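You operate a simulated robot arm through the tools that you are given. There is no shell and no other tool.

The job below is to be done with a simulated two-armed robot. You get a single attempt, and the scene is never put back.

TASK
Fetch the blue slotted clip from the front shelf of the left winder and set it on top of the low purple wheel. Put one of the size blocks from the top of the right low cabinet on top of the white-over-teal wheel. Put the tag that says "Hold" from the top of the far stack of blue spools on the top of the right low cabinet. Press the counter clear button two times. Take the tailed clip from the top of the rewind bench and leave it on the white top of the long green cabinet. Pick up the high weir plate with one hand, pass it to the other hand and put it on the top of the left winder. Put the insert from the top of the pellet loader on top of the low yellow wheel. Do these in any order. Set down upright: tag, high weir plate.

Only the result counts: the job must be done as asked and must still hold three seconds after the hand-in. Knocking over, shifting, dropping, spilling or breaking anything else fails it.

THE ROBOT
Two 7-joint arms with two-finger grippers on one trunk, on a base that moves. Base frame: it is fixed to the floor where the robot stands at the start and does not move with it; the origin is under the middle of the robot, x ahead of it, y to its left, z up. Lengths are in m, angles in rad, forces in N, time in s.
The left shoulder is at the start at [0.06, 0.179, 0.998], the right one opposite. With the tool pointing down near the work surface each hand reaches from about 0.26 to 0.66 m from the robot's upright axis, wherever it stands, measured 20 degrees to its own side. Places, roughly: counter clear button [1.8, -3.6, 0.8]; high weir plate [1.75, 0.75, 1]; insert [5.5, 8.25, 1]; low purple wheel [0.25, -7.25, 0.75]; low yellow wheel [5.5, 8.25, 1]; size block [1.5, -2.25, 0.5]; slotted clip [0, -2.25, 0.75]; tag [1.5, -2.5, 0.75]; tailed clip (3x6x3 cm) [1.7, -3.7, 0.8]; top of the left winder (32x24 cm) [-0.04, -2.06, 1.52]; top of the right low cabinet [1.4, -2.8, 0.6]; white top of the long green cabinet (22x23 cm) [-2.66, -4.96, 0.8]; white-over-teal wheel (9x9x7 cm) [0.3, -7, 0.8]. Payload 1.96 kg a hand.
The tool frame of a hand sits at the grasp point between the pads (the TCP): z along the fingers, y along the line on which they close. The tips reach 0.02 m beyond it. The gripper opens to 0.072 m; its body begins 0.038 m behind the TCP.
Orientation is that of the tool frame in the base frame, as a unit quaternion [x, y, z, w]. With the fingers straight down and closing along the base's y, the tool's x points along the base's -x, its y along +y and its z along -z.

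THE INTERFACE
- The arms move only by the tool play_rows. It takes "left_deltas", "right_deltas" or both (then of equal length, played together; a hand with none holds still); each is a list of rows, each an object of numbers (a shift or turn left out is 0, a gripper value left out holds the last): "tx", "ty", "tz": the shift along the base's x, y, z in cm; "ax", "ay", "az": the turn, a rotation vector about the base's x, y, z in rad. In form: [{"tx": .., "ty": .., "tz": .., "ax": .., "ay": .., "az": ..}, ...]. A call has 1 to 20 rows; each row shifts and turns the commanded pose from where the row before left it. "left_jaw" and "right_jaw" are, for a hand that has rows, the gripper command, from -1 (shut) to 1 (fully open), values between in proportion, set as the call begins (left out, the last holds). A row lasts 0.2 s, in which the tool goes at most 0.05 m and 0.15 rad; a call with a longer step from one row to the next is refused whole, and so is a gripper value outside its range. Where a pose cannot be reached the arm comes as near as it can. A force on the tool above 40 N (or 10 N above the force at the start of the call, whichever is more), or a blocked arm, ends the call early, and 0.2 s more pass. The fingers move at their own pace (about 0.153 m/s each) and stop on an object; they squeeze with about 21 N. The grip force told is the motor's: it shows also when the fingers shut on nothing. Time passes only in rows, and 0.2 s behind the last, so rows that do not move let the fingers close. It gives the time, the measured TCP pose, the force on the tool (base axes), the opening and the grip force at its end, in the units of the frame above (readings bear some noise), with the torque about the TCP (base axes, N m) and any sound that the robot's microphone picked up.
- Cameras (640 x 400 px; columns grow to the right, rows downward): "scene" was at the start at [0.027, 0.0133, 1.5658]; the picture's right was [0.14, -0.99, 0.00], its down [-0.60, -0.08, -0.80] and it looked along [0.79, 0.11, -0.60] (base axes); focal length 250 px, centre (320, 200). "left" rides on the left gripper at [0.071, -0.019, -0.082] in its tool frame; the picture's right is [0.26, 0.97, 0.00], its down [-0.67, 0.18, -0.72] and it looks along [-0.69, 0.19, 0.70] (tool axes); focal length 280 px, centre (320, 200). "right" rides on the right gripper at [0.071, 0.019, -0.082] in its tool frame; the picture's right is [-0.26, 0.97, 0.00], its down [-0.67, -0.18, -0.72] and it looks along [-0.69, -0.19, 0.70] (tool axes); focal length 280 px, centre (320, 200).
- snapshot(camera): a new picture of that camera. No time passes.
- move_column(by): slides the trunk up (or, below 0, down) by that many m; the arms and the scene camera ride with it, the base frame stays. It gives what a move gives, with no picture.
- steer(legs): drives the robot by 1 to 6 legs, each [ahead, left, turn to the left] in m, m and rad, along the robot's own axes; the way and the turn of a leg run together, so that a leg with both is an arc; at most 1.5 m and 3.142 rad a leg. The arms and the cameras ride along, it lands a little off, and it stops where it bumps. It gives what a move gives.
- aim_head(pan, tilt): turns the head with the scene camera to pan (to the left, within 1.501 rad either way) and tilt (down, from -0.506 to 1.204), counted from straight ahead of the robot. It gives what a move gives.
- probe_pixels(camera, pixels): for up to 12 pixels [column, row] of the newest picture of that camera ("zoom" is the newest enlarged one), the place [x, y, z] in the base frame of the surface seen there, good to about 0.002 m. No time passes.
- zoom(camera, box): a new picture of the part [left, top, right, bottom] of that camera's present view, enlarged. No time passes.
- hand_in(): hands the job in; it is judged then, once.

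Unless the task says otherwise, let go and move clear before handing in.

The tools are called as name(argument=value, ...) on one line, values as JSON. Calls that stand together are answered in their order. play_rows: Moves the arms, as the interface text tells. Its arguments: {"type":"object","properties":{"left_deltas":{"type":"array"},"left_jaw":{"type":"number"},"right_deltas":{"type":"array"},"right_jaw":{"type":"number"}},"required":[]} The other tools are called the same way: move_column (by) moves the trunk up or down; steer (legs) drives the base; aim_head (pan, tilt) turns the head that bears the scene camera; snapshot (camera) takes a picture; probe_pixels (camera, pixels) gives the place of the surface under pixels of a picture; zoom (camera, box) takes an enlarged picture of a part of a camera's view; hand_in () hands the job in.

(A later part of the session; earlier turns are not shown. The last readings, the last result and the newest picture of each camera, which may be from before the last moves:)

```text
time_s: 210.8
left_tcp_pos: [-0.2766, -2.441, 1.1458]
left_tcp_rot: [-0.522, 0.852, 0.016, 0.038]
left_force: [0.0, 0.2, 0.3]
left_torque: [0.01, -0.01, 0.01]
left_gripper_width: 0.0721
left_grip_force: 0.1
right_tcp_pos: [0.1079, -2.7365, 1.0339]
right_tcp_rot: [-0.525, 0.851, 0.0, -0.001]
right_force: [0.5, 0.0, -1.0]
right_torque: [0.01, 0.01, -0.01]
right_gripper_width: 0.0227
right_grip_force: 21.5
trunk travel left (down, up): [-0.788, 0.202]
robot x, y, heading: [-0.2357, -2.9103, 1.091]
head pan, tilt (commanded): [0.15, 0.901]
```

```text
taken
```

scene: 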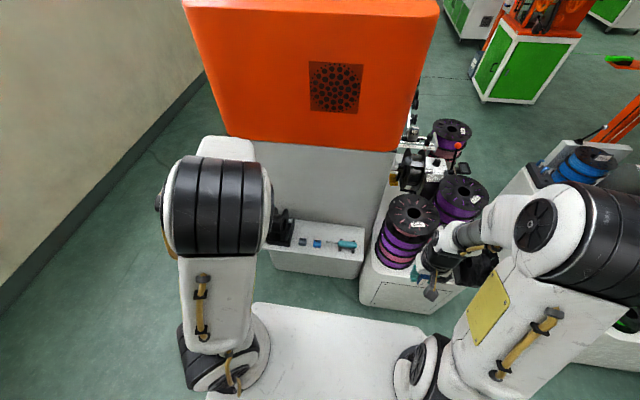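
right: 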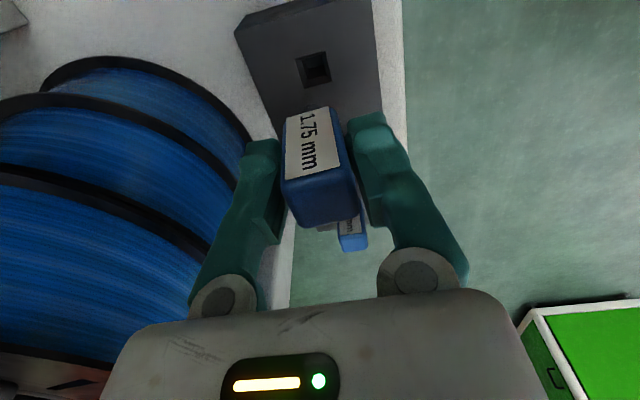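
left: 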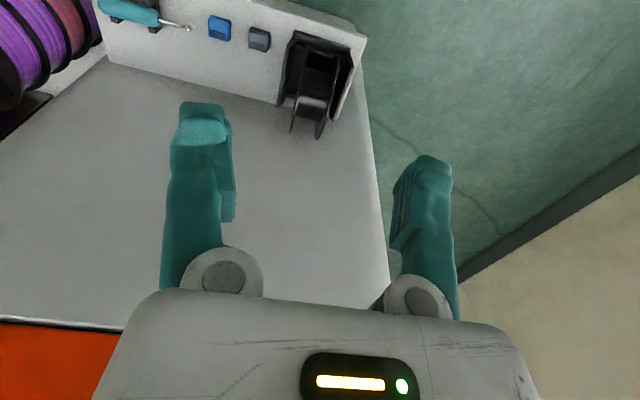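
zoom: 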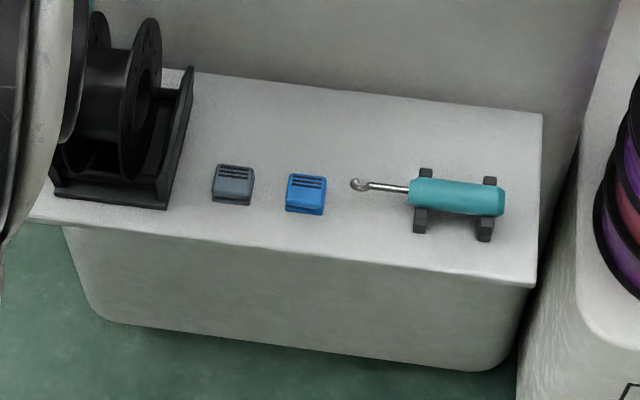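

A row was slightly too long; resending with smaller steps.

play_rows(left_deltas=[{"tx": 4, "ty": 1.06, "ax": -0.034, "ay": 0.024}, {"tx": 4, "ty": 1.06, "ax": -0.033, "ay": 0.024}, {"tx": 4, "ty": 1.06}, {"tx": 4, "ty": 1.06}, {"tx": 4, "ty": 1.06}, {"tz": -5}, {"tz": -5}, {"tz": -5}, {"tz": -5}], left_jaw=1)

snapshot(camera="left")

```text
time_s: 212.8
left_tcp_pos: [-0.1943, -2.5417, 1.0614]
left_tcp_rot: [-0.523, 0.852, 0.002, 0.002]
left_force: [0.1, -0.5, 0.1]
left_torque: [-0.01, -0.02, 0.04]
left_gripper_width: 0.0718
left_grip_force: 0.2
left hand out of reach, approached as far as the arm can: row 1, 2, 3, 4, 5, 6, 7, 8, 9
right_tcp_pos: [0.1076, -2.737, 1.0345]
right_tcp_rot: [-0.526, 0.85, 0.0, 0.0]
right_force: [-0.8, -0.7, -0.7]
right_torque: [-0.04, 0.03, 0.01]
right_gripper_width: 0.0226
right_grip_force: 21.2
trunk travel left (down, up): [-0.788, 0.202]
robot x, y, heading: [-0.2333, -2.9091, 1.091]
head pan, tilt (commanded): [0.15, 0.901]
```

```text
taken
```

left: 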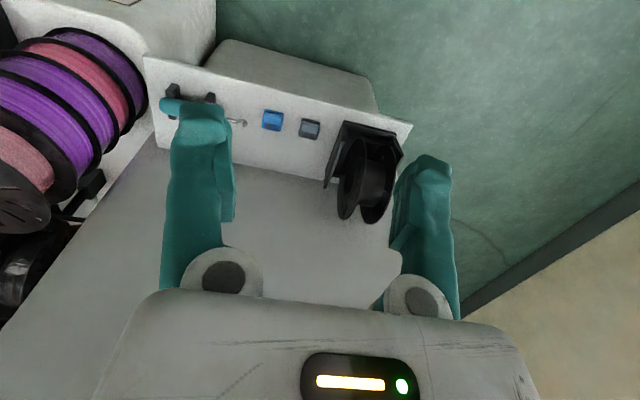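

The reach from here is too long. I'll drive 0.12 m closer (base still ~15 cm off the shelf) and try again.

steer(legs=[[0.12, 0.0, 0.0]])

play_rows(left_deltas=[{"tz": -4}, {"tz": -4}, {"tz": -3}])

snapshot(camera="left")

```text
time_s: 214.0
left_tcp_pos: [-0.1403, -2.434, 1.0609]
left_tcp_rot: [-0.523, 0.852, 0.0, 0.001]
left_force: [0.0, -0.2, 0.0]
left_torque: [-0.01, 0.02, -0.01]
left_gripper_width: 0.0723
left_grip_force: 0.0
right_tcp_pos: [0.1638, -2.6291, 1.0341]
right_tcp_rot: [-0.526, 0.851, 0.001, 0.001]
right_force: [0.3, -0.4, -0.4]
right_torque: [0.01, 0.04, 0.0]
right_gripper_width: 0.0227
right_grip_force: 21.0
trunk travel left (down, up): [-0.788, 0.202]
robot x, y, heading: [-0.1763, -2.8021, 1.097]
head pan, tilt (commanded): [0.15, 0.901]
```

```text
time_s: 214.8
left_tcp_pos: [-0.1521, -2.4667, 1.0352]
left_tcp_rot: [-0.523, 0.852, 0.001, 0.002]
left_force: [-0.6, 0.7, -1.2]
left_torque: [-0.01, 0.01, -0.01]
left_gripper_width: 0.0719
left_grip_force: 0.1
left hand out of reach, approached as far as the arm can: row 1, 2, 3
right_tcp_pos: [0.1651, -2.6275, 1.0349]
right_tcp_rot: [-0.527, 0.85, 0.0, 0.0]
right_force: [0.5, -0.1, -0.1]
right_torque: [0.0, -0.02, -0.01]
right_gripper_width: 0.0226
right_grip_force: 20.7
trunk travel left (down, up): [-0.788, 0.202]
robot x, y, heading: [-0.1786, -2.8002, 1.089]
head pan, tilt (commanded): [0.15, 0.901]
```

```text
taken
```

left: 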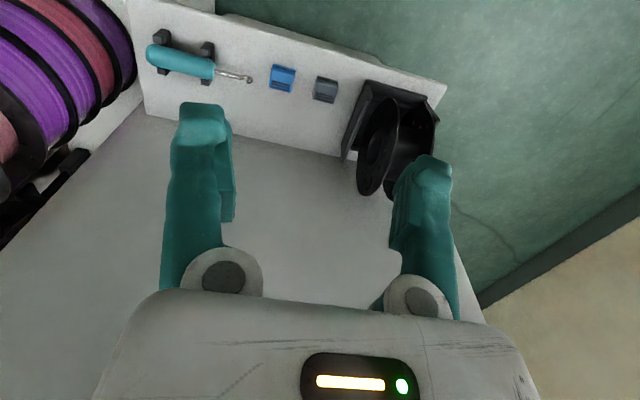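

The left arm seems to be in an awkward joint configuration. Looking at it.

snapshot(camera="scene")

```text
taken
```

scene: 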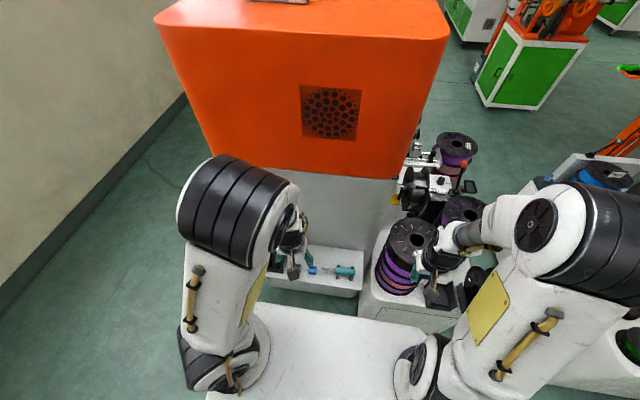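

The wrist was simply too close to the shoulder (fold limit) at this height. I'll go outward over the clip first, then down.

play_rows(left_deltas=[{"tx": 2.4, "ty": 2.5}, {"tx": 2.4, "ty": 2.5}, {"tx": 2.4, "ty": 2.5}, {"tz": -4}, {"tz": -4}, {"tz": -4}, {"tz": -4}, {"tz": -4}])

snapshot(camera="left")

```text
time_s: 216.6
left_tcp_pos: [-0.1446, -2.4729, 1.0341]
left_tcp_rot: [-0.523, 0.852, 0.001, 0.001]
left_force: [-1.3, -0.6, 0.5]
left_torque: [0.06, 0.01, -0.03]
left_gripper_width: 0.0722
left_grip_force: 0.0
left hand out of reach, approached as far as the arm can: row 1, 2, 3, 4, 5, 6, 7, 8
right_tcp_pos: [0.1646, -2.6281, 1.0341]
right_tcp_rot: [-0.526, 0.85, 0.0, 0.001]
right_force: [-0.3, 0.0, -0.2]
right_torque: [-0.01, -0.02, 0.02]
right_gripper_width: 0.0224
right_grip_force: 21.3
trunk travel left (down, up): [-0.788, 0.202]
robot x, y, heading: [-0.1735, -2.8064, 1.096]
head pan, tilt (commanded): [0.15, 0.901]
```

```text
taken
```

left: 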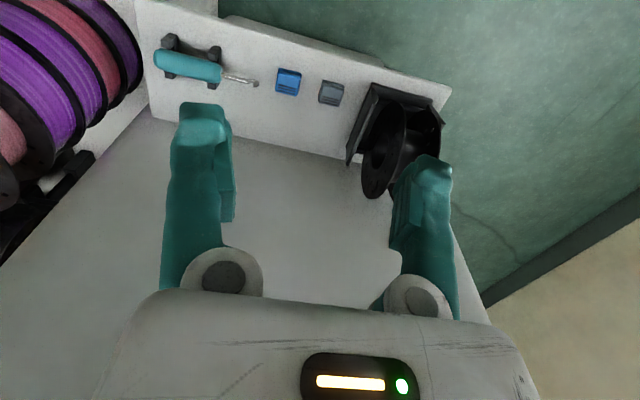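

The left arm is in a flipped wrist configuration from the handover path. I'll back off into free space and unwind it by reversing that path (forward-horizontal → right-down tilt → tool-down −90° → yaw 0).

steer(legs=[[-0.5, 0.0, 0.0]])

play_rows(left_deltas=[{"tx": 0.6, "ty": 1.6, "tz": 2.5, "ax": 0.1273, "ay": -0.0651}, {"tx": 0.6, "ty": 1.6, "tz": 2.5, "ax": 0.1273, "ay": -0.0651}, {"tx": 0.6, "ty": 1.6, "tz": 2.5, "ax": 0.1273, "ay": -0.0651}, {"tx": 0.6, "ty": 1.6, "tz": 2.5, "ax": 0.1273, "ay": -0.0651}, {"tx": 0.6, "ty": 1.6, "tz": 2.5, "ax": 0.1273, "ay": -0.0651}, {"tx": 0.6, "ty": 1.6, "tz": 2.5, "ax": 0.1273, "ay": -0.0651}, {"tx": 0.6, "ty": 1.6, "tz": 2.5, "ax": 0.1273, "ay": -0.0651}, {"tx": 0.6, "ty": 1.6, "tz": 2.5, "ax": 0.1273, "ay": -0.0651}, {"tx": 0.6, "ty": 1.6, "tz": 2.5, "ax": 0.1273, "ay": -0.0651}, {"tx": 0.6, "ty": 1.6, "tz": 2.5, "ax": 0.1273, "ay": -0.0651}, {"tx": 0.6, "ty": 1.6, "tz": 2.5, "ax": 0.1273, "ay": -0.0651}])

snapshot(camera="scene")

```text
time_s: 219.6
left_tcp_pos: [-0.376, -2.9216, 1.0342]
left_tcp_rot: [-0.524, 0.852, 0.0, 0.001]
left_force: [-0.1, 0.0, 0.5]
left_torque: [0.01, 0.05, -0.03]
left_gripper_width: 0.072
left_grip_force: 0.1
right_tcp_pos: [-0.0662, -3.0772, 1.0345]
right_tcp_rot: [-0.526, 0.85, -0.001, 0.001]
right_force: [-0.1, 0.5, -0.6]
right_torque: [-0.02, -0.03, -0.01]
right_gripper_width: 0.0222
right_grip_force: 20.8
trunk travel left (down, up): [-0.788, 0.202]
robot x, y, heading: [-0.4118, -3.2479, 1.095]
head pan, tilt (commanded): [0.15, 0.901]
```

```text
time_s: 222.0
left_tcp_pos: [-0.31, -2.7405, 1.3185]
left_tcp_rot: [-0.375, 0.607, 0.363, 0.6]
left_force: [-0.7, 0.1, 0.2]
left_torque: [0.0, -0.03, -0.05]
left_gripper_width: 0.0719
left_grip_force: 0.1
left hand out of reach, approached as far as the arm can: row 3, 4, 6, 11
right_tcp_pos: [-0.0698, -3.0748, 1.036]
right_tcp_rot: [-0.527, 0.85, -0.001, 0.001]
right_force: [-0.4, -0.2, -0.9]
right_torque: [-0.03, -0.03, -0.02]
right_gripper_width: 0.0227
right_grip_force: 20.3
trunk travel left (down, up): [-0.788, 0.202]
robot x, y, heading: [-0.4136, -3.2495, 1.092]
head pan, tilt (commanded): [0.15, 0.901]
```

```text
taken
```

scene: 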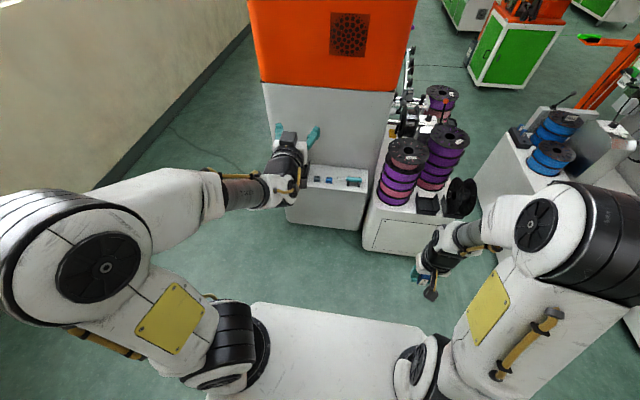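

Now forward-horizontal. Reversing the earlier rotation to the inward-down tilt.

play_rows(left_deltas=[{"tx": -0.2, "ty": 0.3, "tz": -2.4, "ax": -0.0218, "ay": 0.052, "az": -0.122}, {"tx": -0.2, "ty": 0.3, "tz": -2.4, "ax": -0.0218, "ay": 0.052, "az": -0.122}, {"tx": -0.2, "ty": 0.3, "tz": -2.4, "ax": -0.0218, "ay": 0.052, "az": -0.122}, {"tx": -0.2, "ty": 0.3, "tz": -2.4, "ax": -0.0218, "ay": 0.052, "az": -0.122}, {"tx": -0.2, "ty": 0.3, "tz": -2.4, "ax": -0.0218, "ay": 0.052, "az": -0.122}, {"tx": -0.2, "ty": 0.3, "tz": -2.4, "ax": -0.0218, "ay": 0.052, "az": -0.122}, {"tx": -0.2, "ty": 0.3, "tz": -2.4, "ax": -0.0218, "ay": 0.052, "az": -0.122}, {"tx": -0.2, "ty": 0.3, "tz": -2.4, "ax": -0.0218, "ay": 0.052, "az": -0.122}, {"tx": -0.2, "ty": 0.3, "tz": -2.4, "ax": -0.0218, "ay": 0.052, "az": -0.122}, {"tx": -0.2, "ty": 0.3, "tz": -2.4, "ax": -0.0218, "ay": 0.052, "az": -0.122}, {"tx": -0.2, "ty": 0.3, "tz": -2.4, "ax": -0.0218, "ay": 0.052, "az": -0.122}, {"tx": -0.2, "ty": 0.3, "tz": -2.4, "ax": -0.0218, "ay": 0.052, "az": -0.122}])

snapshot(camera="scene")

```text
time_s: 224.4
left_tcp_pos: [-0.0796, -3.035, 1.331]
left_tcp_rot: [0.083, 0.876, -0.029, 0.475]
left_force: [4.8, 25.8, 8.0]
left_torque: [0.06, -0.08, 0.16]
left_gripper_width: 0.0553
left_grip_force: 0.0
left hand out of reach, approached as far as the arm can: row 1, 2, 3, 4, 5, 6, 7, 8, 9, 10, 11
right_tcp_pos: [-0.0695, -3.0813, 1.0329]
right_tcp_rot: [-0.527, 0.85, -0.001, -0.005]
right_force: [-0.2, 0.5, -0.8]
right_torque: [0.03, 0.02, 0.01]
right_gripper_width: 0.0227
right_grip_force: 20.8
trunk travel left (down, up): [-0.788, 0.202]
robot x, y, heading: [-0.414, -3.2499, 1.097]
head pan, tilt (commanded): [0.15, 0.901]
stopped in row 11 (left hand): the force on the tool passed its limit at 60 N (the readings are from after the stop); the commanded pose is now the measured one
```

```text
taken
```

scene: 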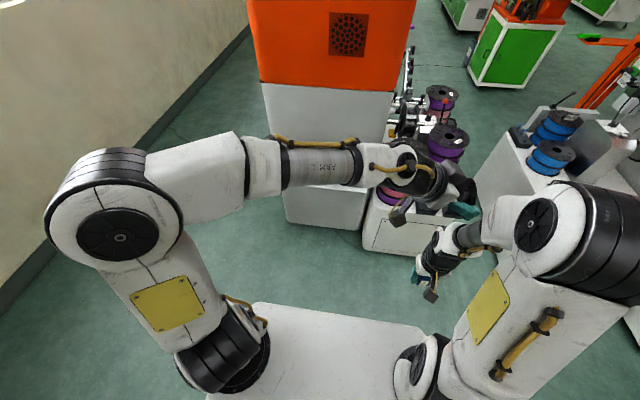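

The left arm swung across and touched my right arm (60 N stop). The block is still held. Moving the left hand away to the left gently.

play_rows(left_deltas=[{"tx": -2, "ty": 1}, {"tx": -3, "ty": 1.5}, {"tx": -3, "ty": 1.5}, {"tx": -3, "ty": 1.5}])

snapshot(camera="scene")

snapshot(camera="right")

```text
time_s: 225.4
left_tcp_pos: [-0.1859, -2.9886, 1.3292]
left_tcp_rot: [0.091, 0.876, -0.033, 0.473]
left_force: [0.2, 0.4, -0.6]
left_torque: [-0.02, -0.01, -0.04]
left_gripper_width: 0.0721
left_grip_force: 0.1
right_tcp_pos: [-0.0695, -3.081, 1.0332]
right_tcp_rot: [-0.527, 0.85, 0.0, -0.004]
right_force: [-0.2, -1.3, -0.8]
right_torque: [0.06, -0.01, -0.01]
right_gripper_width: 0.0227
right_grip_force: 20.9
trunk travel left (down, up): [-0.788, 0.202]
robot x, y, heading: [-0.4102, -3.2528, 1.095]
head pan, tilt (commanded): [0.15, 0.901]
```

```text
taken
```

scene: 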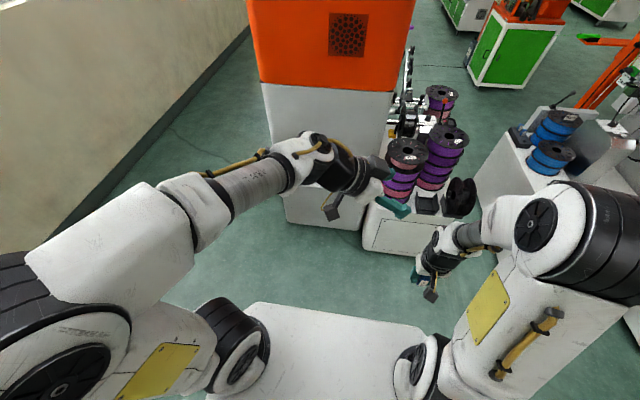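

```text
taken
```

right: 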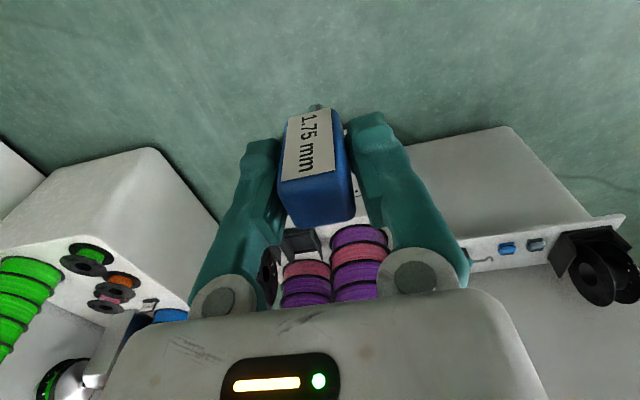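

The pose now resembles the handover pose. I'll continue unwinding to tool-down (turned −90°) at the left side, in two short steps with checks.

play_rows(left_deltas=[{"tx": -2.6, "ty": 2.76, "tz": -2.0, "ax": 0.03, "ay": 0.0945, "az": -0.0247}, {"tx": -2.6, "ty": 2.76, "tz": -2.0, "ax": 0.03, "ay": 0.0945, "az": -0.0247}, {"tx": -2.6, "ty": 2.76, "tz": -2.0, "ax": 0.03, "ay": 0.0945, "az": -0.0247}, {"tx": -2.6, "ty": 2.76, "tz": -2.0, "ax": 0.03, "ay": 0.0945, "az": -0.0247}])

snapshot(camera="scene")

```text
time_s: 226.4
left_tcp_pos: [-0.2936, -2.8715, 1.2487]
left_tcp_rot: [0.15, 0.944, -0.018, 0.292]
left_force: [0.4, -0.5, 0.2]
left_torque: [-0.04, -0.01, 0.01]
left_gripper_width: 0.072
left_grip_force: 0.1
right_tcp_pos: [-0.0691, -3.0774, 1.034]
right_tcp_rot: [-0.528, 0.849, -0.001, -0.004]
right_force: [0.2, -0.1, -0.4]
right_torque: [0.01, 0.0, -0.01]
right_gripper_width: 0.0229
right_grip_force: 21.2
trunk travel left (down, up): [-0.788, 0.202]
robot x, y, heading: [-0.412, -3.2501, 1.096]
head pan, tilt (commanded): [0.15, 0.901]
```

```text
taken
```

scene: 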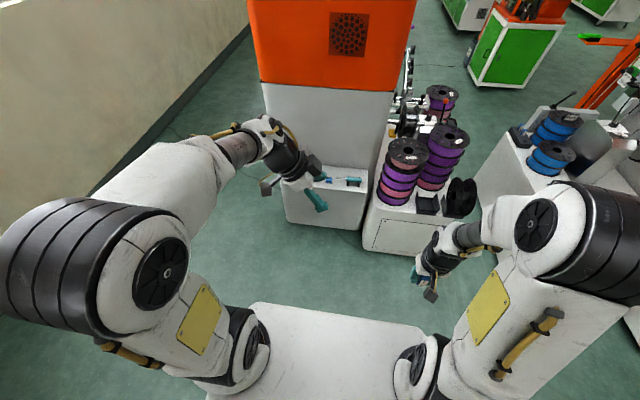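

No reach warnings. Continuing the remaining part.

play_rows(left_deltas=[{"tx": -2.4, "ty": 2.5, "tz": -2.4, "ax": 0.03, "ay": 0.0945, "az": -0.0247}, {"tx": -2.4, "ty": 2.5, "tz": -2.4, "ax": 0.03, "ay": 0.0945, "az": -0.0247}, {"tx": -2.4, "ty": 2.5, "tz": -2.4, "ax": 0.03, "ay": 0.0945, "az": -0.0247}, {"tx": -2.4, "ty": 2.5, "tz": -2.4, "ax": 0.03, "ay": 0.0945, "az": -0.0247}, {"tx": -2.4, "ty": 2.5, "tz": -2.4, "ax": 0.03, "ay": 0.0945, "az": -0.0247}, {"tx": -2.4, "ty": 2.5, "tz": -2.4, "ax": 0.03, "ay": 0.0945, "az": -0.0247}])

snapshot(camera="scene")

```text
time_s: 227.8
left_tcp_pos: [-0.4363, -2.7203, 1.1081]
left_tcp_rot: [0.235, 0.972, 0.002, -0.001]
left_force: [-0.5, 0.4, 0.1]
left_torque: [-0.01, 0.0, -0.01]
left_gripper_width: 0.0722
left_grip_force: 0.1
right_tcp_pos: [-0.0692, -3.0782, 1.0324]
right_tcp_rot: [-0.527, 0.85, -0.001, -0.004]
right_force: [-0.3, -0.1, -0.9]
right_torque: [-0.02, 0.0, -0.04]
right_gripper_width: 0.0226
right_grip_force: 21.0
trunk travel left (down, up): [-0.788, 0.202]
robot x, y, heading: [-0.4125, -3.2513, 1.097]
head pan, tilt (commanded): [0.15, 0.901]
```

```text
taken
```

scene: 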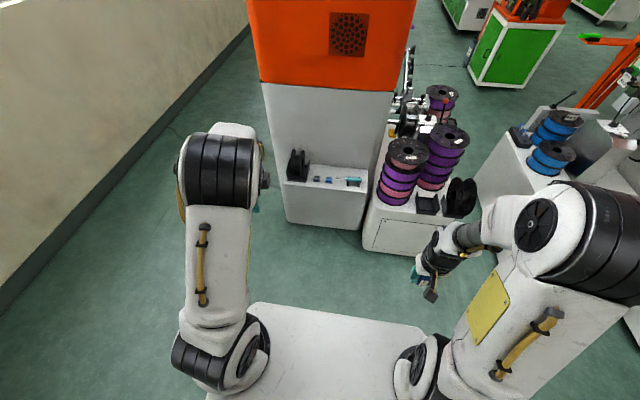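

Tool-down at −90° reached cleanly. Now yawing the left hand back to 0 in place.

play_rows(left_deltas=[{"az": 0.143}, {"az": 0.143}, {"az": 0.143}, {"az": 0.143}, {"az": 0.143}, {"az": 0.143}, {"az": 0.143}, {"az": 0.143}, {"az": 0.143}, {"az": 0.143}, {"az": 0.143}])

play_rows(left_deltas=[{"tz": -3}, {"tz": -3}, {"tz": -3}])

```text
time_s: 230.2
left_tcp_pos: [-0.4372, -2.724, 1.1047]
left_tcp_rot: [-0.524, 0.852, 0.002, -0.002]
left_force: [0.0, -0.5, 0.7]
left_torque: [-0.01, -0.01, 0.02]
left_gripper_width: 0.0721
left_grip_force: 0.0
right_tcp_pos: [-0.0695, -3.078, 1.034]
right_tcp_rot: [-0.527, 0.85, -0.002, -0.004]
right_force: [0.1, -0.7, 0.4]
right_torque: [-0.03, -0.03, -0.04]
right_gripper_width: 0.0227
right_grip_force: 20.9
trunk travel left (down, up): [-0.788, 0.202]
robot x, y, heading: [-0.4104, -3.2486, 1.097]
head pan, tilt (commanded): [0.15, 0.901]
```

```text
time_s: 231.0
left_tcp_pos: [-0.4371, -2.7221, 1.016]
left_tcp_rot: [-0.523, 0.852, 0.002, -0.002]
left_force: [-0.1, 0.1, 0.0]
left_torque: [0.03, -0.01, 0.02]
left_gripper_width: 0.0724
left_grip_force: 0.1
right_tcp_pos: [-0.0697, -3.0783, 1.0323]
right_tcp_rot: [-0.527, 0.85, -0.002, -0.004]
right_force: [-0.5, -0.4, -0.5]
right_torque: [-0.03, 0.01, 0.05]
right_gripper_width: 0.0233
right_grip_force: 20.9
trunk travel left (down, up): [-0.788, 0.202]
robot x, y, heading: [-0.4114, -3.2507, 1.095]
head pan, tilt (commanded): [0.15, 0.901]
```

The left arm is healthy again. Driving forward 0.46 m and shifting the left hand over the clip.

steer(legs=[[0.46, 0.0, 0.0]])

play_rows(left_deltas=[{"tx": 3.74, "ty": -1.91}, {"tx": 3.74, "ty": -1.91}, {"tx": 3.74, "ty": -1.91}, {"tx": 3.74, "ty": -1.91}])

snapshot(camera="left")

```text
time_s: 233.8
left_tcp_pos: [-0.2197, -2.3081, 1.0157]
left_tcp_rot: [-0.52, 0.854, 0.002, -0.002]
left_force: [-0.2, 0.1, 0.6]
left_torque: [0.01, 0.01, 0.01]
left_gripper_width: 0.0719
left_grip_force: 0.0
right_tcp_pos: [0.1461, -2.6663, 1.0337]
right_tcp_rot: [-0.525, 0.851, -0.002, -0.003]
right_force: [-0.4, -0.3, 0.2]
right_torque: [-0.02, -0.01, 0.0]
right_gripper_width: 0.0225
right_grip_force: 21.1
trunk travel left (down, up): [-0.788, 0.202]
robot x, y, heading: [-0.195, -2.8344, 1.089]
head pan, tilt (commanded): [0.15, 0.901]
```

```text
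time_s: 234.8
left_tcp_pos: [-0.0689, -2.3851, 1.0164]
left_tcp_rot: [-0.52, 0.854, 0.003, -0.002]
left_force: [0.0, 0.2, 1.6]
left_torque: [0.02, 0.02, 0.02]
left_gripper_width: 0.072
left_grip_force: 0.1
right_tcp_pos: [0.1458, -2.6683, 1.0331]
right_tcp_rot: [-0.525, 0.851, 0.0, -0.004]
right_force: [-0.1, -0.8, -0.5]
right_torque: [0.0, -0.02, -0.01]
right_gripper_width: 0.0226
right_grip_force: 20.9
trunk travel left (down, up): [-0.788, 0.202]
robot x, y, heading: [-0.1993, -2.8395, 1.089]
head pan, tilt (commanded): [0.15, 0.901]
```

```text
taken
```

left: 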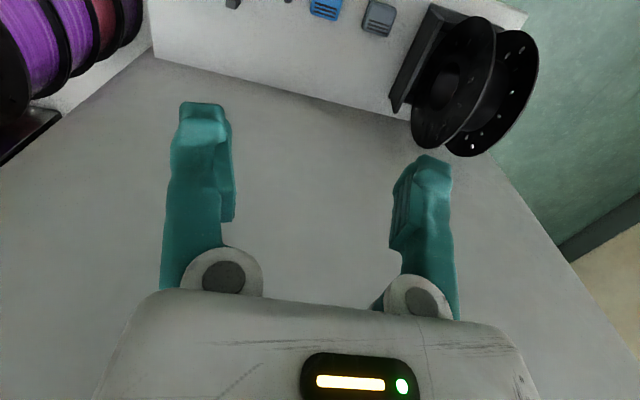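

The gray clip and screwdriver tip are too close sideways, so I'll close along the other axis. Turning the left hand +90° (camera to the free side), in two checked steps.

play_rows(left_deltas=[{"az": 0.143}, {"az": 0.143}, {"az": 0.143}, {"az": 0.143}, {"az": 0.143}], left_jaw=0.5)

play_rows(left_deltas=[{"az": 0.143}, {"az": 0.143}, {"az": 0.143}, {"az": 0.143}, {"az": 0.143}, {"az": 0.143}])

snapshot(camera="left")

```text
time_s: 235.9
left_tcp_pos: [-0.0706, -2.3832, 1.0148]
left_tcp_rot: [0.707, -0.707, -0.001, 0.002]
left_force: [0.3, -0.2, -0.3]
left_torque: [0.02, -0.01, -0.01]
left_gripper_width: 0.054
left_grip_force: 0.1
left hand out of reach, approached as far as the arm can: row 4, 5
right_tcp_pos: [0.1456, -2.6666, 1.0323]
right_tcp_rot: [-0.524, 0.852, -0.001, -0.003]
right_force: [1.4, 0.2, -1.1]
right_torque: [0.0, 0.01, -0.02]
right_gripper_width: 0.0226
right_grip_force: 20.9
trunk travel left (down, up): [-0.788, 0.202]
robot x, y, heading: [-0.1967, -2.8349, 1.094]
head pan, tilt (commanded): [0.15, 0.901]
```

```text
time_s: 237.3
left_tcp_pos: [-0.0696, -2.3838, 1.0166]
left_tcp_rot: [-0.707, 0.707, 0.001, -0.002]
left_force: [0.5, -1.0, -0.1]
left_torque: [0.01, -0.04, -0.01]
left_gripper_width: 0.054
left_grip_force: 0.0
left hand out of reach, approached as far as the arm can: row 1, 2, 3, 4, 5, 6
right_tcp_pos: [0.145, -2.6661, 1.0327]
right_tcp_rot: [-0.524, 0.852, -0.001, -0.003]
right_force: [-1.2, 0.4, -0.4]
right_torque: [-0.01, -0.05, -0.02]
right_gripper_width: 0.0227
right_grip_force: 21.4
trunk travel left (down, up): [-0.788, 0.202]
robot x, y, heading: [-0.198, -2.8341, 1.093]
head pan, tilt (commanded): [0.15, 0.901]
```

```text
taken
```

left: 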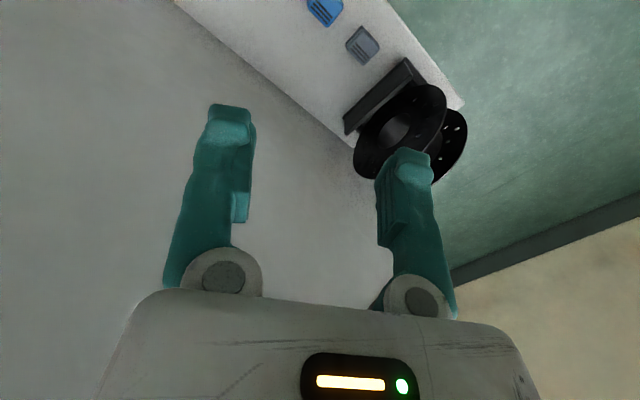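

The left wrist's limit is +27°; it turns freely toward −90° instead. Checking the black spool's height for the camera's clearance on that side.

probe_pixels(camera="left", pixels=[[400, 110], [440, 100], [455, 130], [420, 160], [375, 105], [405, 65], [362, 150], [325, 8], [315, 15], [335, 15], [362, 45]])

```text
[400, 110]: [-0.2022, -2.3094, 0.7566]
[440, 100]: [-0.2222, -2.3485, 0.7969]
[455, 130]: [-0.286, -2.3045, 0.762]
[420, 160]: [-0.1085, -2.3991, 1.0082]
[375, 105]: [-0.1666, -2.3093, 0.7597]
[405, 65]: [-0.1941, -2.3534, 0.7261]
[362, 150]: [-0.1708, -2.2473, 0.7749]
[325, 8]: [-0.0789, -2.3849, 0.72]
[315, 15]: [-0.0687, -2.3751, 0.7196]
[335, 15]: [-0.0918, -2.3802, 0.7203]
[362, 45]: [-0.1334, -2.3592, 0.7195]
```

The spool's flange ends at v≈0.875 while the hand camera would sit at v≈0.92–0.97, so −90° is fine. Rotating there.

play_rows(left_deltas=[{"az": -0.136}, {"az": -0.136}, {"az": -0.136}, {"az": -0.136}, {"az": -0.136}, {"az": -0.136}, {"az": -0.136}, {"az": -0.136}, {"az": -0.136}, {"az": -0.136}, {"az": -0.136}, {"az": -0.136}, {"az": -0.136}, {"az": -0.136}, {"az": -0.136}])

play_rows(left_deltas=[{"tx": -0.4, "ty": 0.2, "tz": -4}, {"tz": -4}, {"tz": -4}])

snapshot(camera="left")

```text
time_s: 240.6
left_tcp_pos: [-0.0709, -2.3851, 1.0163]
left_tcp_rot: [0.233, 0.972, 0.003, -0.001]
left_force: [-0.1, 0.1, -0.8]
left_torque: [0.0, 0.01, 0.02]
left_gripper_width: 0.0538
left_grip_force: 0.0
right_tcp_pos: [0.1452, -2.666, 1.0331]
right_tcp_rot: [-0.525, 0.851, -0.001, -0.004]
right_force: [-0.8, -1.1, 0.0]
right_torque: [-0.03, 0.02, 0.0]
right_gripper_width: 0.0226
right_grip_force: 20.8
trunk travel left (down, up): [-0.788, 0.202]
robot x, y, heading: [-0.1977, -2.8419, 1.091]
head pan, tilt (commanded): [0.15, 0.901]
```

```text
time_s: 241.3
left_tcp_pos: [-0.0736, -2.3814, 0.8975]
left_tcp_rot: [0.233, 0.973, 0.002, 0.001]
left_force: [0.2, 0.1, 0.3]
left_torque: [0.01, -0.01, 0.0]
left_gripper_width: 0.0542
left_grip_force: 0.1
right_tcp_pos: [0.1439, -2.6658, 1.0331]
right_tcp_rot: [-0.525, 0.851, -0.001, -0.004]
right_force: [-0.3, 0.7, -0.4]
right_torque: [-0.01, -0.04, 0.03]
right_gripper_width: 0.0226
right_grip_force: 20.5
trunk travel left (down, up): [-0.788, 0.202]
robot x, y, heading: [-0.1972, -2.8351, 1.09]
head pan, tilt (commanded): [0.15, 0.901]
```

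```text
taken
```

left: 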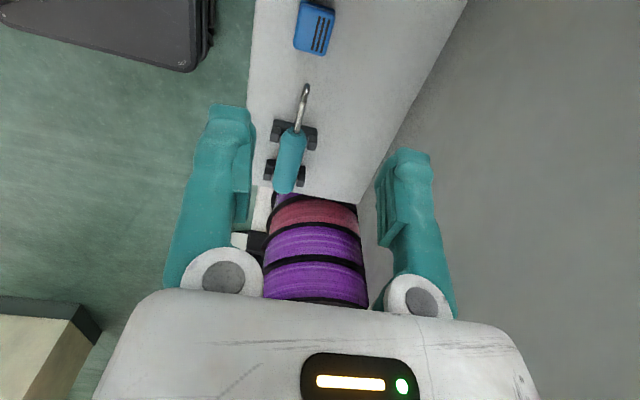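

The clip is at (313,28), centred between the fingers' columns. Probing its top corners.

probe_pixels(camera="left", pixels=[[304, 6], [332, 12], [324, 50], [297, 44], [314, 28], [308, 30], [305, 88], [290, 150]])

```text
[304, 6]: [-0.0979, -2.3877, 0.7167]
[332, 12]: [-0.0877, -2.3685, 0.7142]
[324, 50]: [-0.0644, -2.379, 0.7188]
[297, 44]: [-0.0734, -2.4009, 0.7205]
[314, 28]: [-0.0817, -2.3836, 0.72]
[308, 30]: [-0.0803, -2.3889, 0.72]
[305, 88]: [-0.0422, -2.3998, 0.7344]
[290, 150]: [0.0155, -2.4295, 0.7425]
```

Clip centre (−0.081, −2.384). Aligning and descending to TCP z≈0.724.

play_rows(left_deltas=[{"tx": -0.74, "ty": -0.26, "tz": -4}, {"tz": -4}, {"tz": -4}, {"tz": -3.3}])

snapshot(camera="left")

```text
time_s: 242.3
left_tcp_pos: [-0.0822, -2.3836, 0.7424]
left_tcp_rot: [0.232, 0.973, 0.003, 0.001]
left_force: [0.4, 0.1, -0.1]
left_torque: [-0.03, 0.02, 0.04]
left_gripper_width: 0.0541
left_grip_force: 0.0
right_tcp_pos: [0.1449, -2.6656, 1.0326]
right_tcp_rot: [-0.524, 0.851, -0.001, -0.004]
right_force: [0.2, 0.5, -0.5]
right_torque: [0.05, -0.01, 0.0]
right_gripper_width: 0.0229
right_grip_force: 20.9
trunk travel left (down, up): [-0.788, 0.202]
robot x, y, heading: [-0.1971, -2.8386, 1.089]
head pan, tilt (commanded): [0.15, 0.901]
```

```text
taken
```

left: 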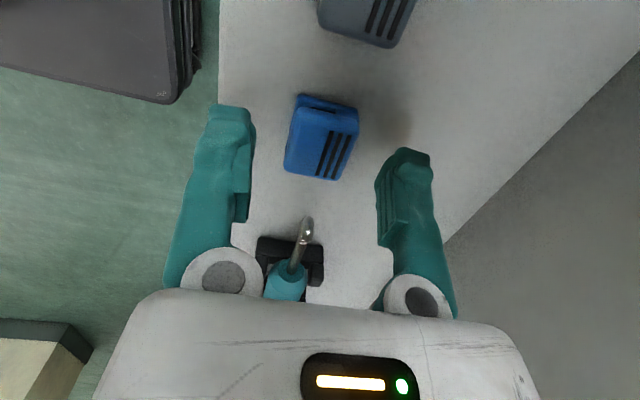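

Centred. Lowering 1.8 cm and closing on the clip.

play_rows(left_deltas=[{"tz": -1}, {"tz": -0.8}])

play_rows(left_deltas=[{}, {}, {}], left_jaw=-1)

play_rows(left_deltas=[{"tz": 1}, {"tz": 3}, {"tz": 4}, {"tz": 4}])

snapshot(camera="left")

```text
time_s: 242.9
left_tcp_pos: [-0.082, -2.3849, 0.7255]
left_tcp_rot: [0.231, 0.973, 0.002, -0.001]
left_force: [1.4, -0.4, -0.2]
left_torque: [-0.02, -0.01, 0.02]
left_gripper_width: 0.0537
left_grip_force: 0.1
right_tcp_pos: [0.1465, -2.6662, 1.0335]
right_tcp_rot: [-0.525, 0.851, -0.001, -0.003]
right_force: [0.0, 0.3, -0.1]
right_torque: [-0.02, 0.01, 0.02]
right_gripper_width: 0.0228
right_grip_force: 20.8
trunk travel left (down, up): [-0.788, 0.202]
robot x, y, heading: [-0.1969, -2.8347, 1.092]
head pan, tilt (commanded): [0.15, 0.901]
```

```text
time_s: 243.8
left_tcp_pos: [-0.082, -2.3846, 0.7248]
left_tcp_rot: [0.232, 0.973, 0.004, 0.001]
left_force: [0.7, -0.3, 0.3]
left_torque: [0.0, 0.01, 0.0]
left_gripper_width: 0.0278
left_grip_force: 20.8
right_tcp_pos: [0.1468, -2.6668, 1.0329]
right_tcp_rot: [-0.525, 0.851, -0.001, -0.003]
right_force: [-0.1, 0.0, -0.5]
right_torque: [0.01, 0.01, 0.01]
right_gripper_width: 0.0226
right_grip_force: 21.0
trunk travel left (down, up): [-0.788, 0.202]
robot x, y, heading: [-0.1963, -2.835, 1.091]
head pan, tilt (commanded): [0.15, 0.901]
```

```text
time_s: 244.8
left_tcp_pos: [-0.081, -2.3856, 0.8429]
left_tcp_rot: [0.232, 0.973, 0.003, -0.001]
left_force: [0.0, 0.1, 0.9]
left_torque: [0.01, 0.02, 0.01]
left_gripper_width: 0.0277
left_grip_force: 20.1
right_tcp_pos: [0.1451, -2.6658, 1.0336]
right_tcp_rot: [-0.524, 0.852, -0.001, -0.004]
right_force: [0.1, -0.9, 0.2]
right_torque: [0.02, 0.0, 0.04]
right_gripper_width: 0.0228
right_grip_force: 21.1
trunk travel left (down, up): [-0.788, 0.202]
robot x, y, heading: [-0.1977, -2.8355, 1.089]
head pan, tilt (commanded): [0.15, 0.901]
```

```text
taken
```

left: 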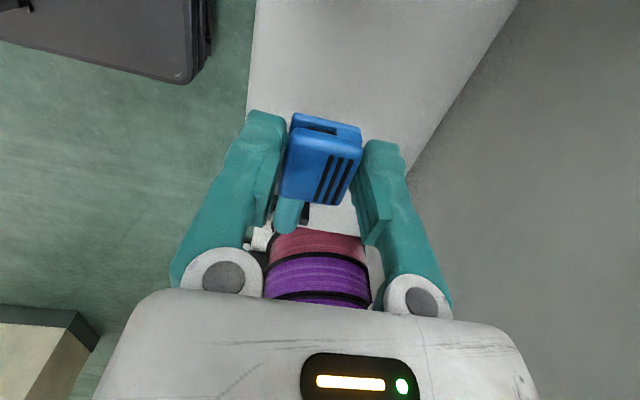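

Clip gripped (27.7 mm). Raising it, backing off and turning around toward the wheels' area.

play_rows(left_deltas=[{"tz": 4}, {"tz": 4}, {"tz": 4}, {"tz": 4}])

steer(legs=[[-0.8, 0.0, 0.0], [0.0, 0.0, -3.1]])

aim_head(pan=0.0, tilt=0.3)

snapshot(camera="scene")

```text
time_s: 245.8
left_tcp_pos: [-0.0814, -2.3865, 1.0063]
left_tcp_rot: [0.231, 0.973, 0.002, 0.001]
left_force: [-0.2, 0.5, -0.3]
left_torque: [0.04, -0.01, 0.01]
left_gripper_width: 0.0278
left_grip_force: 21.1
right_tcp_pos: [0.147, -2.6672, 1.033]
right_tcp_rot: [-0.525, 0.851, -0.001, -0.002]
right_force: [-1.2, 0.2, -0.6]
right_torque: [-0.02, 0.01, 0.0]
right_gripper_width: 0.0229
right_grip_force: 20.8
trunk travel left (down, up): [-0.788, 0.202]
robot x, y, heading: [-0.1947, -2.8352, 1.083]
head pan, tilt (commanded): [0.15, 0.901]
```

```text
time_s: 257.3
left_tcp_pos: [-0.6693, -4.0051, 1.0072]
left_tcp_rot: [0.977, -0.212, 0.0, 0.003]
left_force: [-0.4, 0.7, -0.2]
left_torque: [-0.05, 0.0, -0.02]
left_gripper_width: 0.0277
left_grip_force: 20.8
right_tcp_pos: [-0.9093, -3.7349, 1.0328]
right_tcp_rot: [0.84, 0.542, 0.004, -0.001]
right_force: [0.2, -0.1, -0.7]
right_torque: [0.0, -0.01, -0.04]
right_gripper_width: 0.0228
right_grip_force: 21.4
trunk travel left (down, up): [-0.788, 0.202]
robot x, y, heading: [-0.5766, -3.5474, -2.007]
head pan, tilt (commanded): [0.15, 0.901]
```

```text
time_s: 258.3
left_tcp_pos: [-0.6707, -4.0052, 1.0051]
left_tcp_rot: [0.977, -0.213, 0.001, 0.003]
left_force: [0.1, -0.1, 0.3]
left_torque: [-0.02, -0.04, 0.03]
left_gripper_width: 0.0278
left_grip_force: 21.6
right_tcp_pos: [-0.9102, -3.7336, 1.0327]
right_tcp_rot: [0.841, 0.541, 0.003, -0.001]
right_force: [0.2, -0.3, -1.0]
right_torque: [-0.02, -0.01, 0.01]
right_gripper_width: 0.0226
right_grip_force: 21.2
trunk travel left (down, up): [-0.788, 0.202]
robot x, y, heading: [-0.5784, -3.5517, -2.009]
head pan, tilt (commanded): [0.0, 0.3]
```

```text
taken
```

scene: 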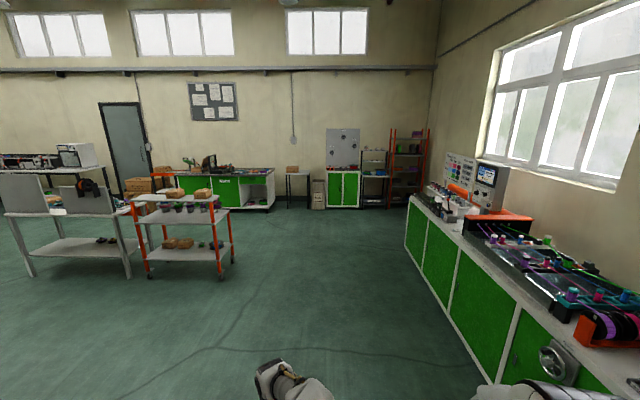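

The long green cabinet is on the right; the cart with an orange frame at (180,220) carries small wheels at about the right bearing. Zooming there.

zoom(camera="scene", box=[120, 150, 280, 290])

probe_pixels(camera="scene", pixels=[[165, 208], [177, 207], [190, 206], [203, 205], [180, 215], [150, 215], [215, 240], [205, 192], [180, 196], [145, 278], [230, 262], [180, 245]])

zoom(camera="scene", box=[390, 160, 640, 400])

```text
2.86 times, centred on (200, 220) of scene
```

zoom: 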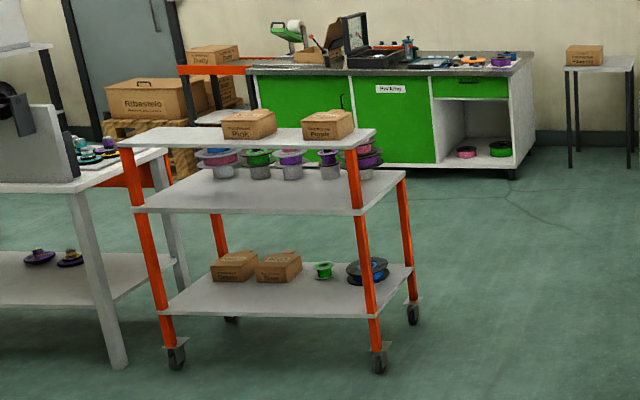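

```text
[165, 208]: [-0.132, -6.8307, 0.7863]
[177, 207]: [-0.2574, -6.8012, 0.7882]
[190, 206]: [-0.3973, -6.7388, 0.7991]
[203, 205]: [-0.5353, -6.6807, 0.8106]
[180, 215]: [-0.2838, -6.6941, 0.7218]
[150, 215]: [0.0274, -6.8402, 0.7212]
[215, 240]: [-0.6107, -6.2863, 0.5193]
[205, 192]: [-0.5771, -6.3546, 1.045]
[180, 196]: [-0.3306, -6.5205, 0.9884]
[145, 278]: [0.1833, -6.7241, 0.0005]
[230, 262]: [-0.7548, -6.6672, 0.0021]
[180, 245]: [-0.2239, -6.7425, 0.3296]
```

```text
1.67 times, centred on (515, 280) of scene
```

zoom: 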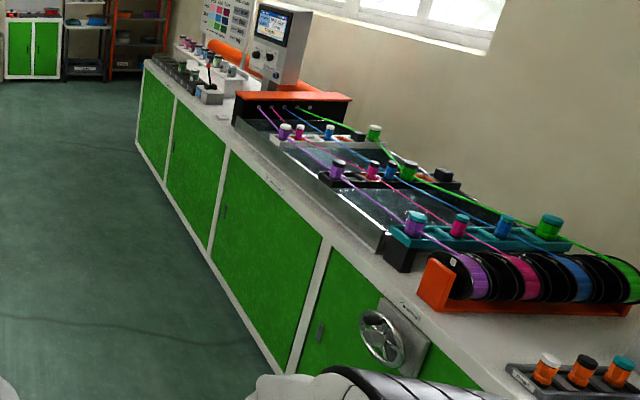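

The cart's middle shelf (z≈0.72) has wheels, but the target positions fit the white table left of it (zoom 95,150). Panning left for a better view.

aim_head(pan=0.7, tilt=0.3)

snapshot(camera="scene")

zoom(camera="scene", box=[230, 150, 400, 290])

```text
time_s: 259.4
left_tcp_pos: [-0.6715, -4.0051, 1.0059]
left_tcp_rot: [0.977, -0.212, -0.001, 0.003]
left_force: [-0.9, 0.1, 0.2]
left_torque: [0.0, 0.02, 0.04]
left_gripper_width: 0.0278
left_grip_force: 21.3
right_tcp_pos: [-0.9104, -3.7336, 1.0335]
right_tcp_rot: [0.84, 0.542, 0.004, -0.002]
right_force: [-1.8, -0.2, -1.2]
right_torque: [-0.02, -0.01, 0.0]
right_gripper_width: 0.0227
right_grip_force: 21.2
trunk travel left (down, up): [-0.788, 0.202]
robot x, y, heading: [-0.574, -3.5533, -2.013]
head pan, tilt (commanded): [0.7, 0.3]
```

```text
taken
```

scene: 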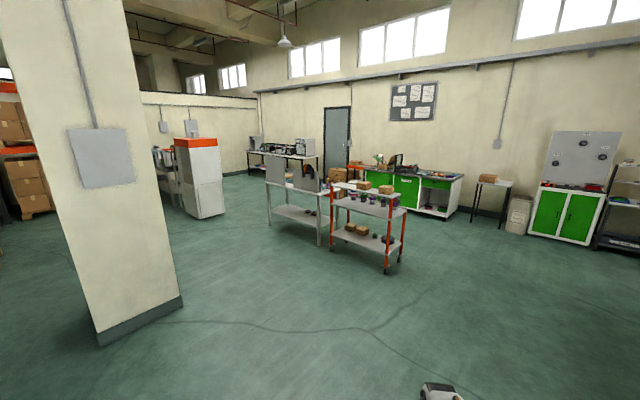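

```text
2.86 times, centred on (315, 220) of scene
```

zoom: 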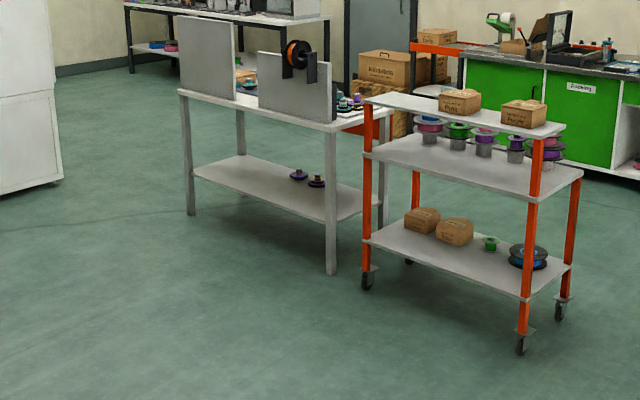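

The wheels stand on the far side of a white table (panels face me), at its right end next to the cart. I'll drive to the right of the cart and look from there.

steer(legs=[[1.4, 0.15, 0.0], [1.3, 0.25, 0.0]])

aim_head(pan=0.9, tilt=0.35)

snapshot(camera="scene")

```text
time_s: 272.5
left_tcp_pos: [-1.4959, -6.5818, 1.0044]
left_tcp_rot: [0.973, -0.229, 0.0, 0.003]
left_force: [-0.1, 0.8, -0.5]
left_torque: [-0.01, 0.01, 0.02]
left_gripper_width: 0.0277
left_grip_force: 20.9
right_tcp_pos: [-1.7263, -6.3026, 1.0324]
right_tcp_rot: [0.85, 0.528, 0.003, -0.001]
right_force: [0.1, 0.1, 0.2]
right_torque: [0.01, -0.02, -0.01]
right_gripper_width: 0.0229
right_grip_force: 21.7
trunk travel left (down, up): [-0.788, 0.202]
robot x, y, heading: [-1.3822, -6.133, -2.046]
head pan, tilt (commanded): [0.7, 0.3]
```

```text
time_s: 273.2
left_tcp_pos: [-1.4956, -6.5814, 1.0054]
left_tcp_rot: [0.973, -0.229, 0.001, 0.002]
left_force: [-0.5, -0.5, 0.5]
left_torque: [0.01, -0.03, 0.05]
left_gripper_width: 0.0279
left_grip_force: 20.8
right_tcp_pos: [-1.7251, -6.3028, 1.0334]
right_tcp_rot: [0.85, 0.527, 0.004, -0.001]
right_force: [-0.3, 0.3, -0.6]
right_torque: [0.01, 0.0, -0.02]
right_gripper_width: 0.0226
right_grip_force: 21.3
trunk travel left (down, up): [-0.788, 0.202]
robot x, y, heading: [-1.3859, -6.1283, -2.049]
head pan, tilt (commanded): [0.901, 0.351]
```

```text
taken
```

scene: 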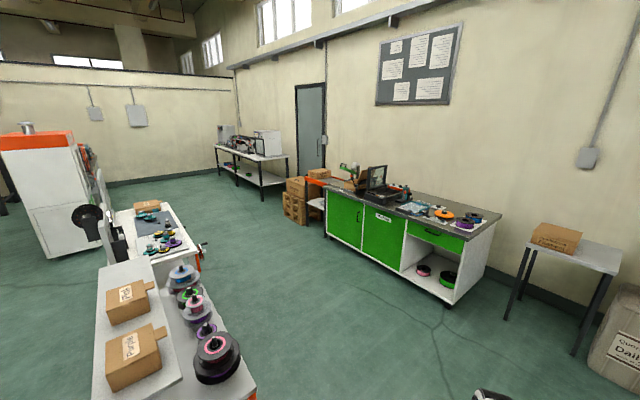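

Now I see the table's working side with small wheels at (165,235), facing the lane in front of the green packing bench. Zooming.

zoom(camera="scene", box=[90, 180, 260, 300])

probe_pixels(camera="zoom", pixels=[[250, 190], [270, 230], [285, 215], [300, 195], [275, 180], [230, 250], [200, 140], [330, 250], [340, 290], [390, 260], [410, 345], [180, 250]])

```text
3.33 times, centred on (175, 240) of scene
```

zoom: 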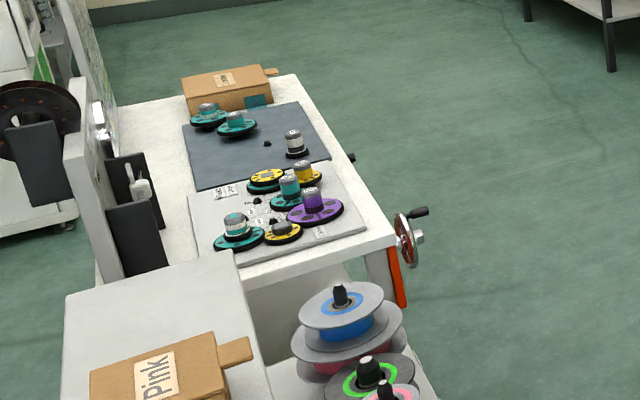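

```text
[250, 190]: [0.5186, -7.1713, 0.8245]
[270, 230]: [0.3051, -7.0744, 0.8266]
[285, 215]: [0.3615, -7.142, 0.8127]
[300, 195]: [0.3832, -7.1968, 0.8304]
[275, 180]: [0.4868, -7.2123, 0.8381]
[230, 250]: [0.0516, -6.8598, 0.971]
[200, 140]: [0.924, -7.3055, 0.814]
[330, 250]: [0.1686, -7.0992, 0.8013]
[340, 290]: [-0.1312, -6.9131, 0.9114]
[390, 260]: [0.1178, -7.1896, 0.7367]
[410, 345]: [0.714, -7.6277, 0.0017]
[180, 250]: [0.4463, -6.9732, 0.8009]
```

The table (top z≈0.80) holds several wheels near its corner: the white-over-teal one around (0.30,−7.07) and a purple one near (0.27,−7.2). I'll check the lane width to the green bench and then drive round.

probe_pixels(camera="scene", pixels=[[345, 235], [400, 260], [445, 300], [330, 230], [200, 260], [205, 250], [240, 390], [250, 370], [500, 290], [420, 300], [300, 220], [380, 215]])

steer(legs=[[0.85, 0.0, 0.0], [0.0, 0.0, 1.57]])

aim_head(pan=0.2, tilt=0.5)

snapshot(camera="scene")

```text
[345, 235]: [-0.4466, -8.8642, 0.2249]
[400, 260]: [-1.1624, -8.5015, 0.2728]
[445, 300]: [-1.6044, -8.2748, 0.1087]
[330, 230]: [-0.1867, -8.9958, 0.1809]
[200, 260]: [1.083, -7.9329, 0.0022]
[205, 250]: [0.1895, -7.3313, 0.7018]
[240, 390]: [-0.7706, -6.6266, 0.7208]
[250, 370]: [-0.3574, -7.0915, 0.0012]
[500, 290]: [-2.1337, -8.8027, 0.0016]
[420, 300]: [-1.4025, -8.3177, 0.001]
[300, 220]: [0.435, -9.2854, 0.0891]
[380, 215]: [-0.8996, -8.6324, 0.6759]
```

```text
time_s: 281.5
left_tcp_pos: [-1.3163, -6.9987, 1.0061]
left_tcp_rot: [0.853, 0.522, 0.002, 0.002]
left_force: [0.4, 1.0, -0.3]
left_torque: [-0.02, 0.0, -0.01]
left_gripper_width: 0.0278
left_grip_force: 20.6
right_tcp_pos: [-1.5981, -7.2245, 1.0331]
right_tcp_rot: [0.233, 0.972, 0.001, -0.002]
right_force: [-0.2, -0.2, -0.2]
right_torque: [0.0, -0.01, 0.02]
right_gripper_width: 0.0227
right_grip_force: 21.0
trunk travel left (down, up): [-0.788, 0.202]
robot x, y, heading: [-1.7667, -6.8803, -0.491]
head pan, tilt (commanded): [0.901, 0.351]
```

```text
time_s: 282.6
left_tcp_pos: [-1.3163, -6.9987, 1.0065]
left_tcp_rot: [0.852, 0.523, 0.002, 0.002]
left_force: [-0.1, 0.2, 0.1]
left_torque: [-0.01, 0.01, 0.01]
left_gripper_width: 0.0281
left_grip_force: 20.7
right_tcp_pos: [-1.5982, -7.2239, 1.032]
right_tcp_rot: [0.233, 0.972, 0.001, -0.003]
right_force: [-0.1, 0.0, -1.1]
right_torque: [0.01, -0.01, -0.01]
right_gripper_width: 0.0228
right_grip_force: 20.5
trunk travel left (down, up): [-0.788, 0.202]
robot x, y, heading: [-1.7644, -6.8836, -0.484]
head pan, tilt (commanded): [0.201, 0.499]
```

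```text
taken
```

scene: 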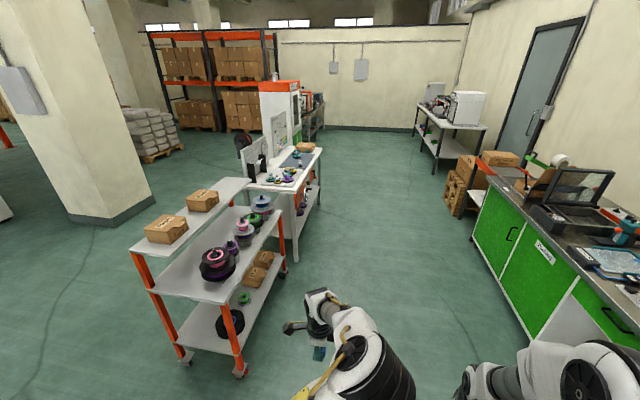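

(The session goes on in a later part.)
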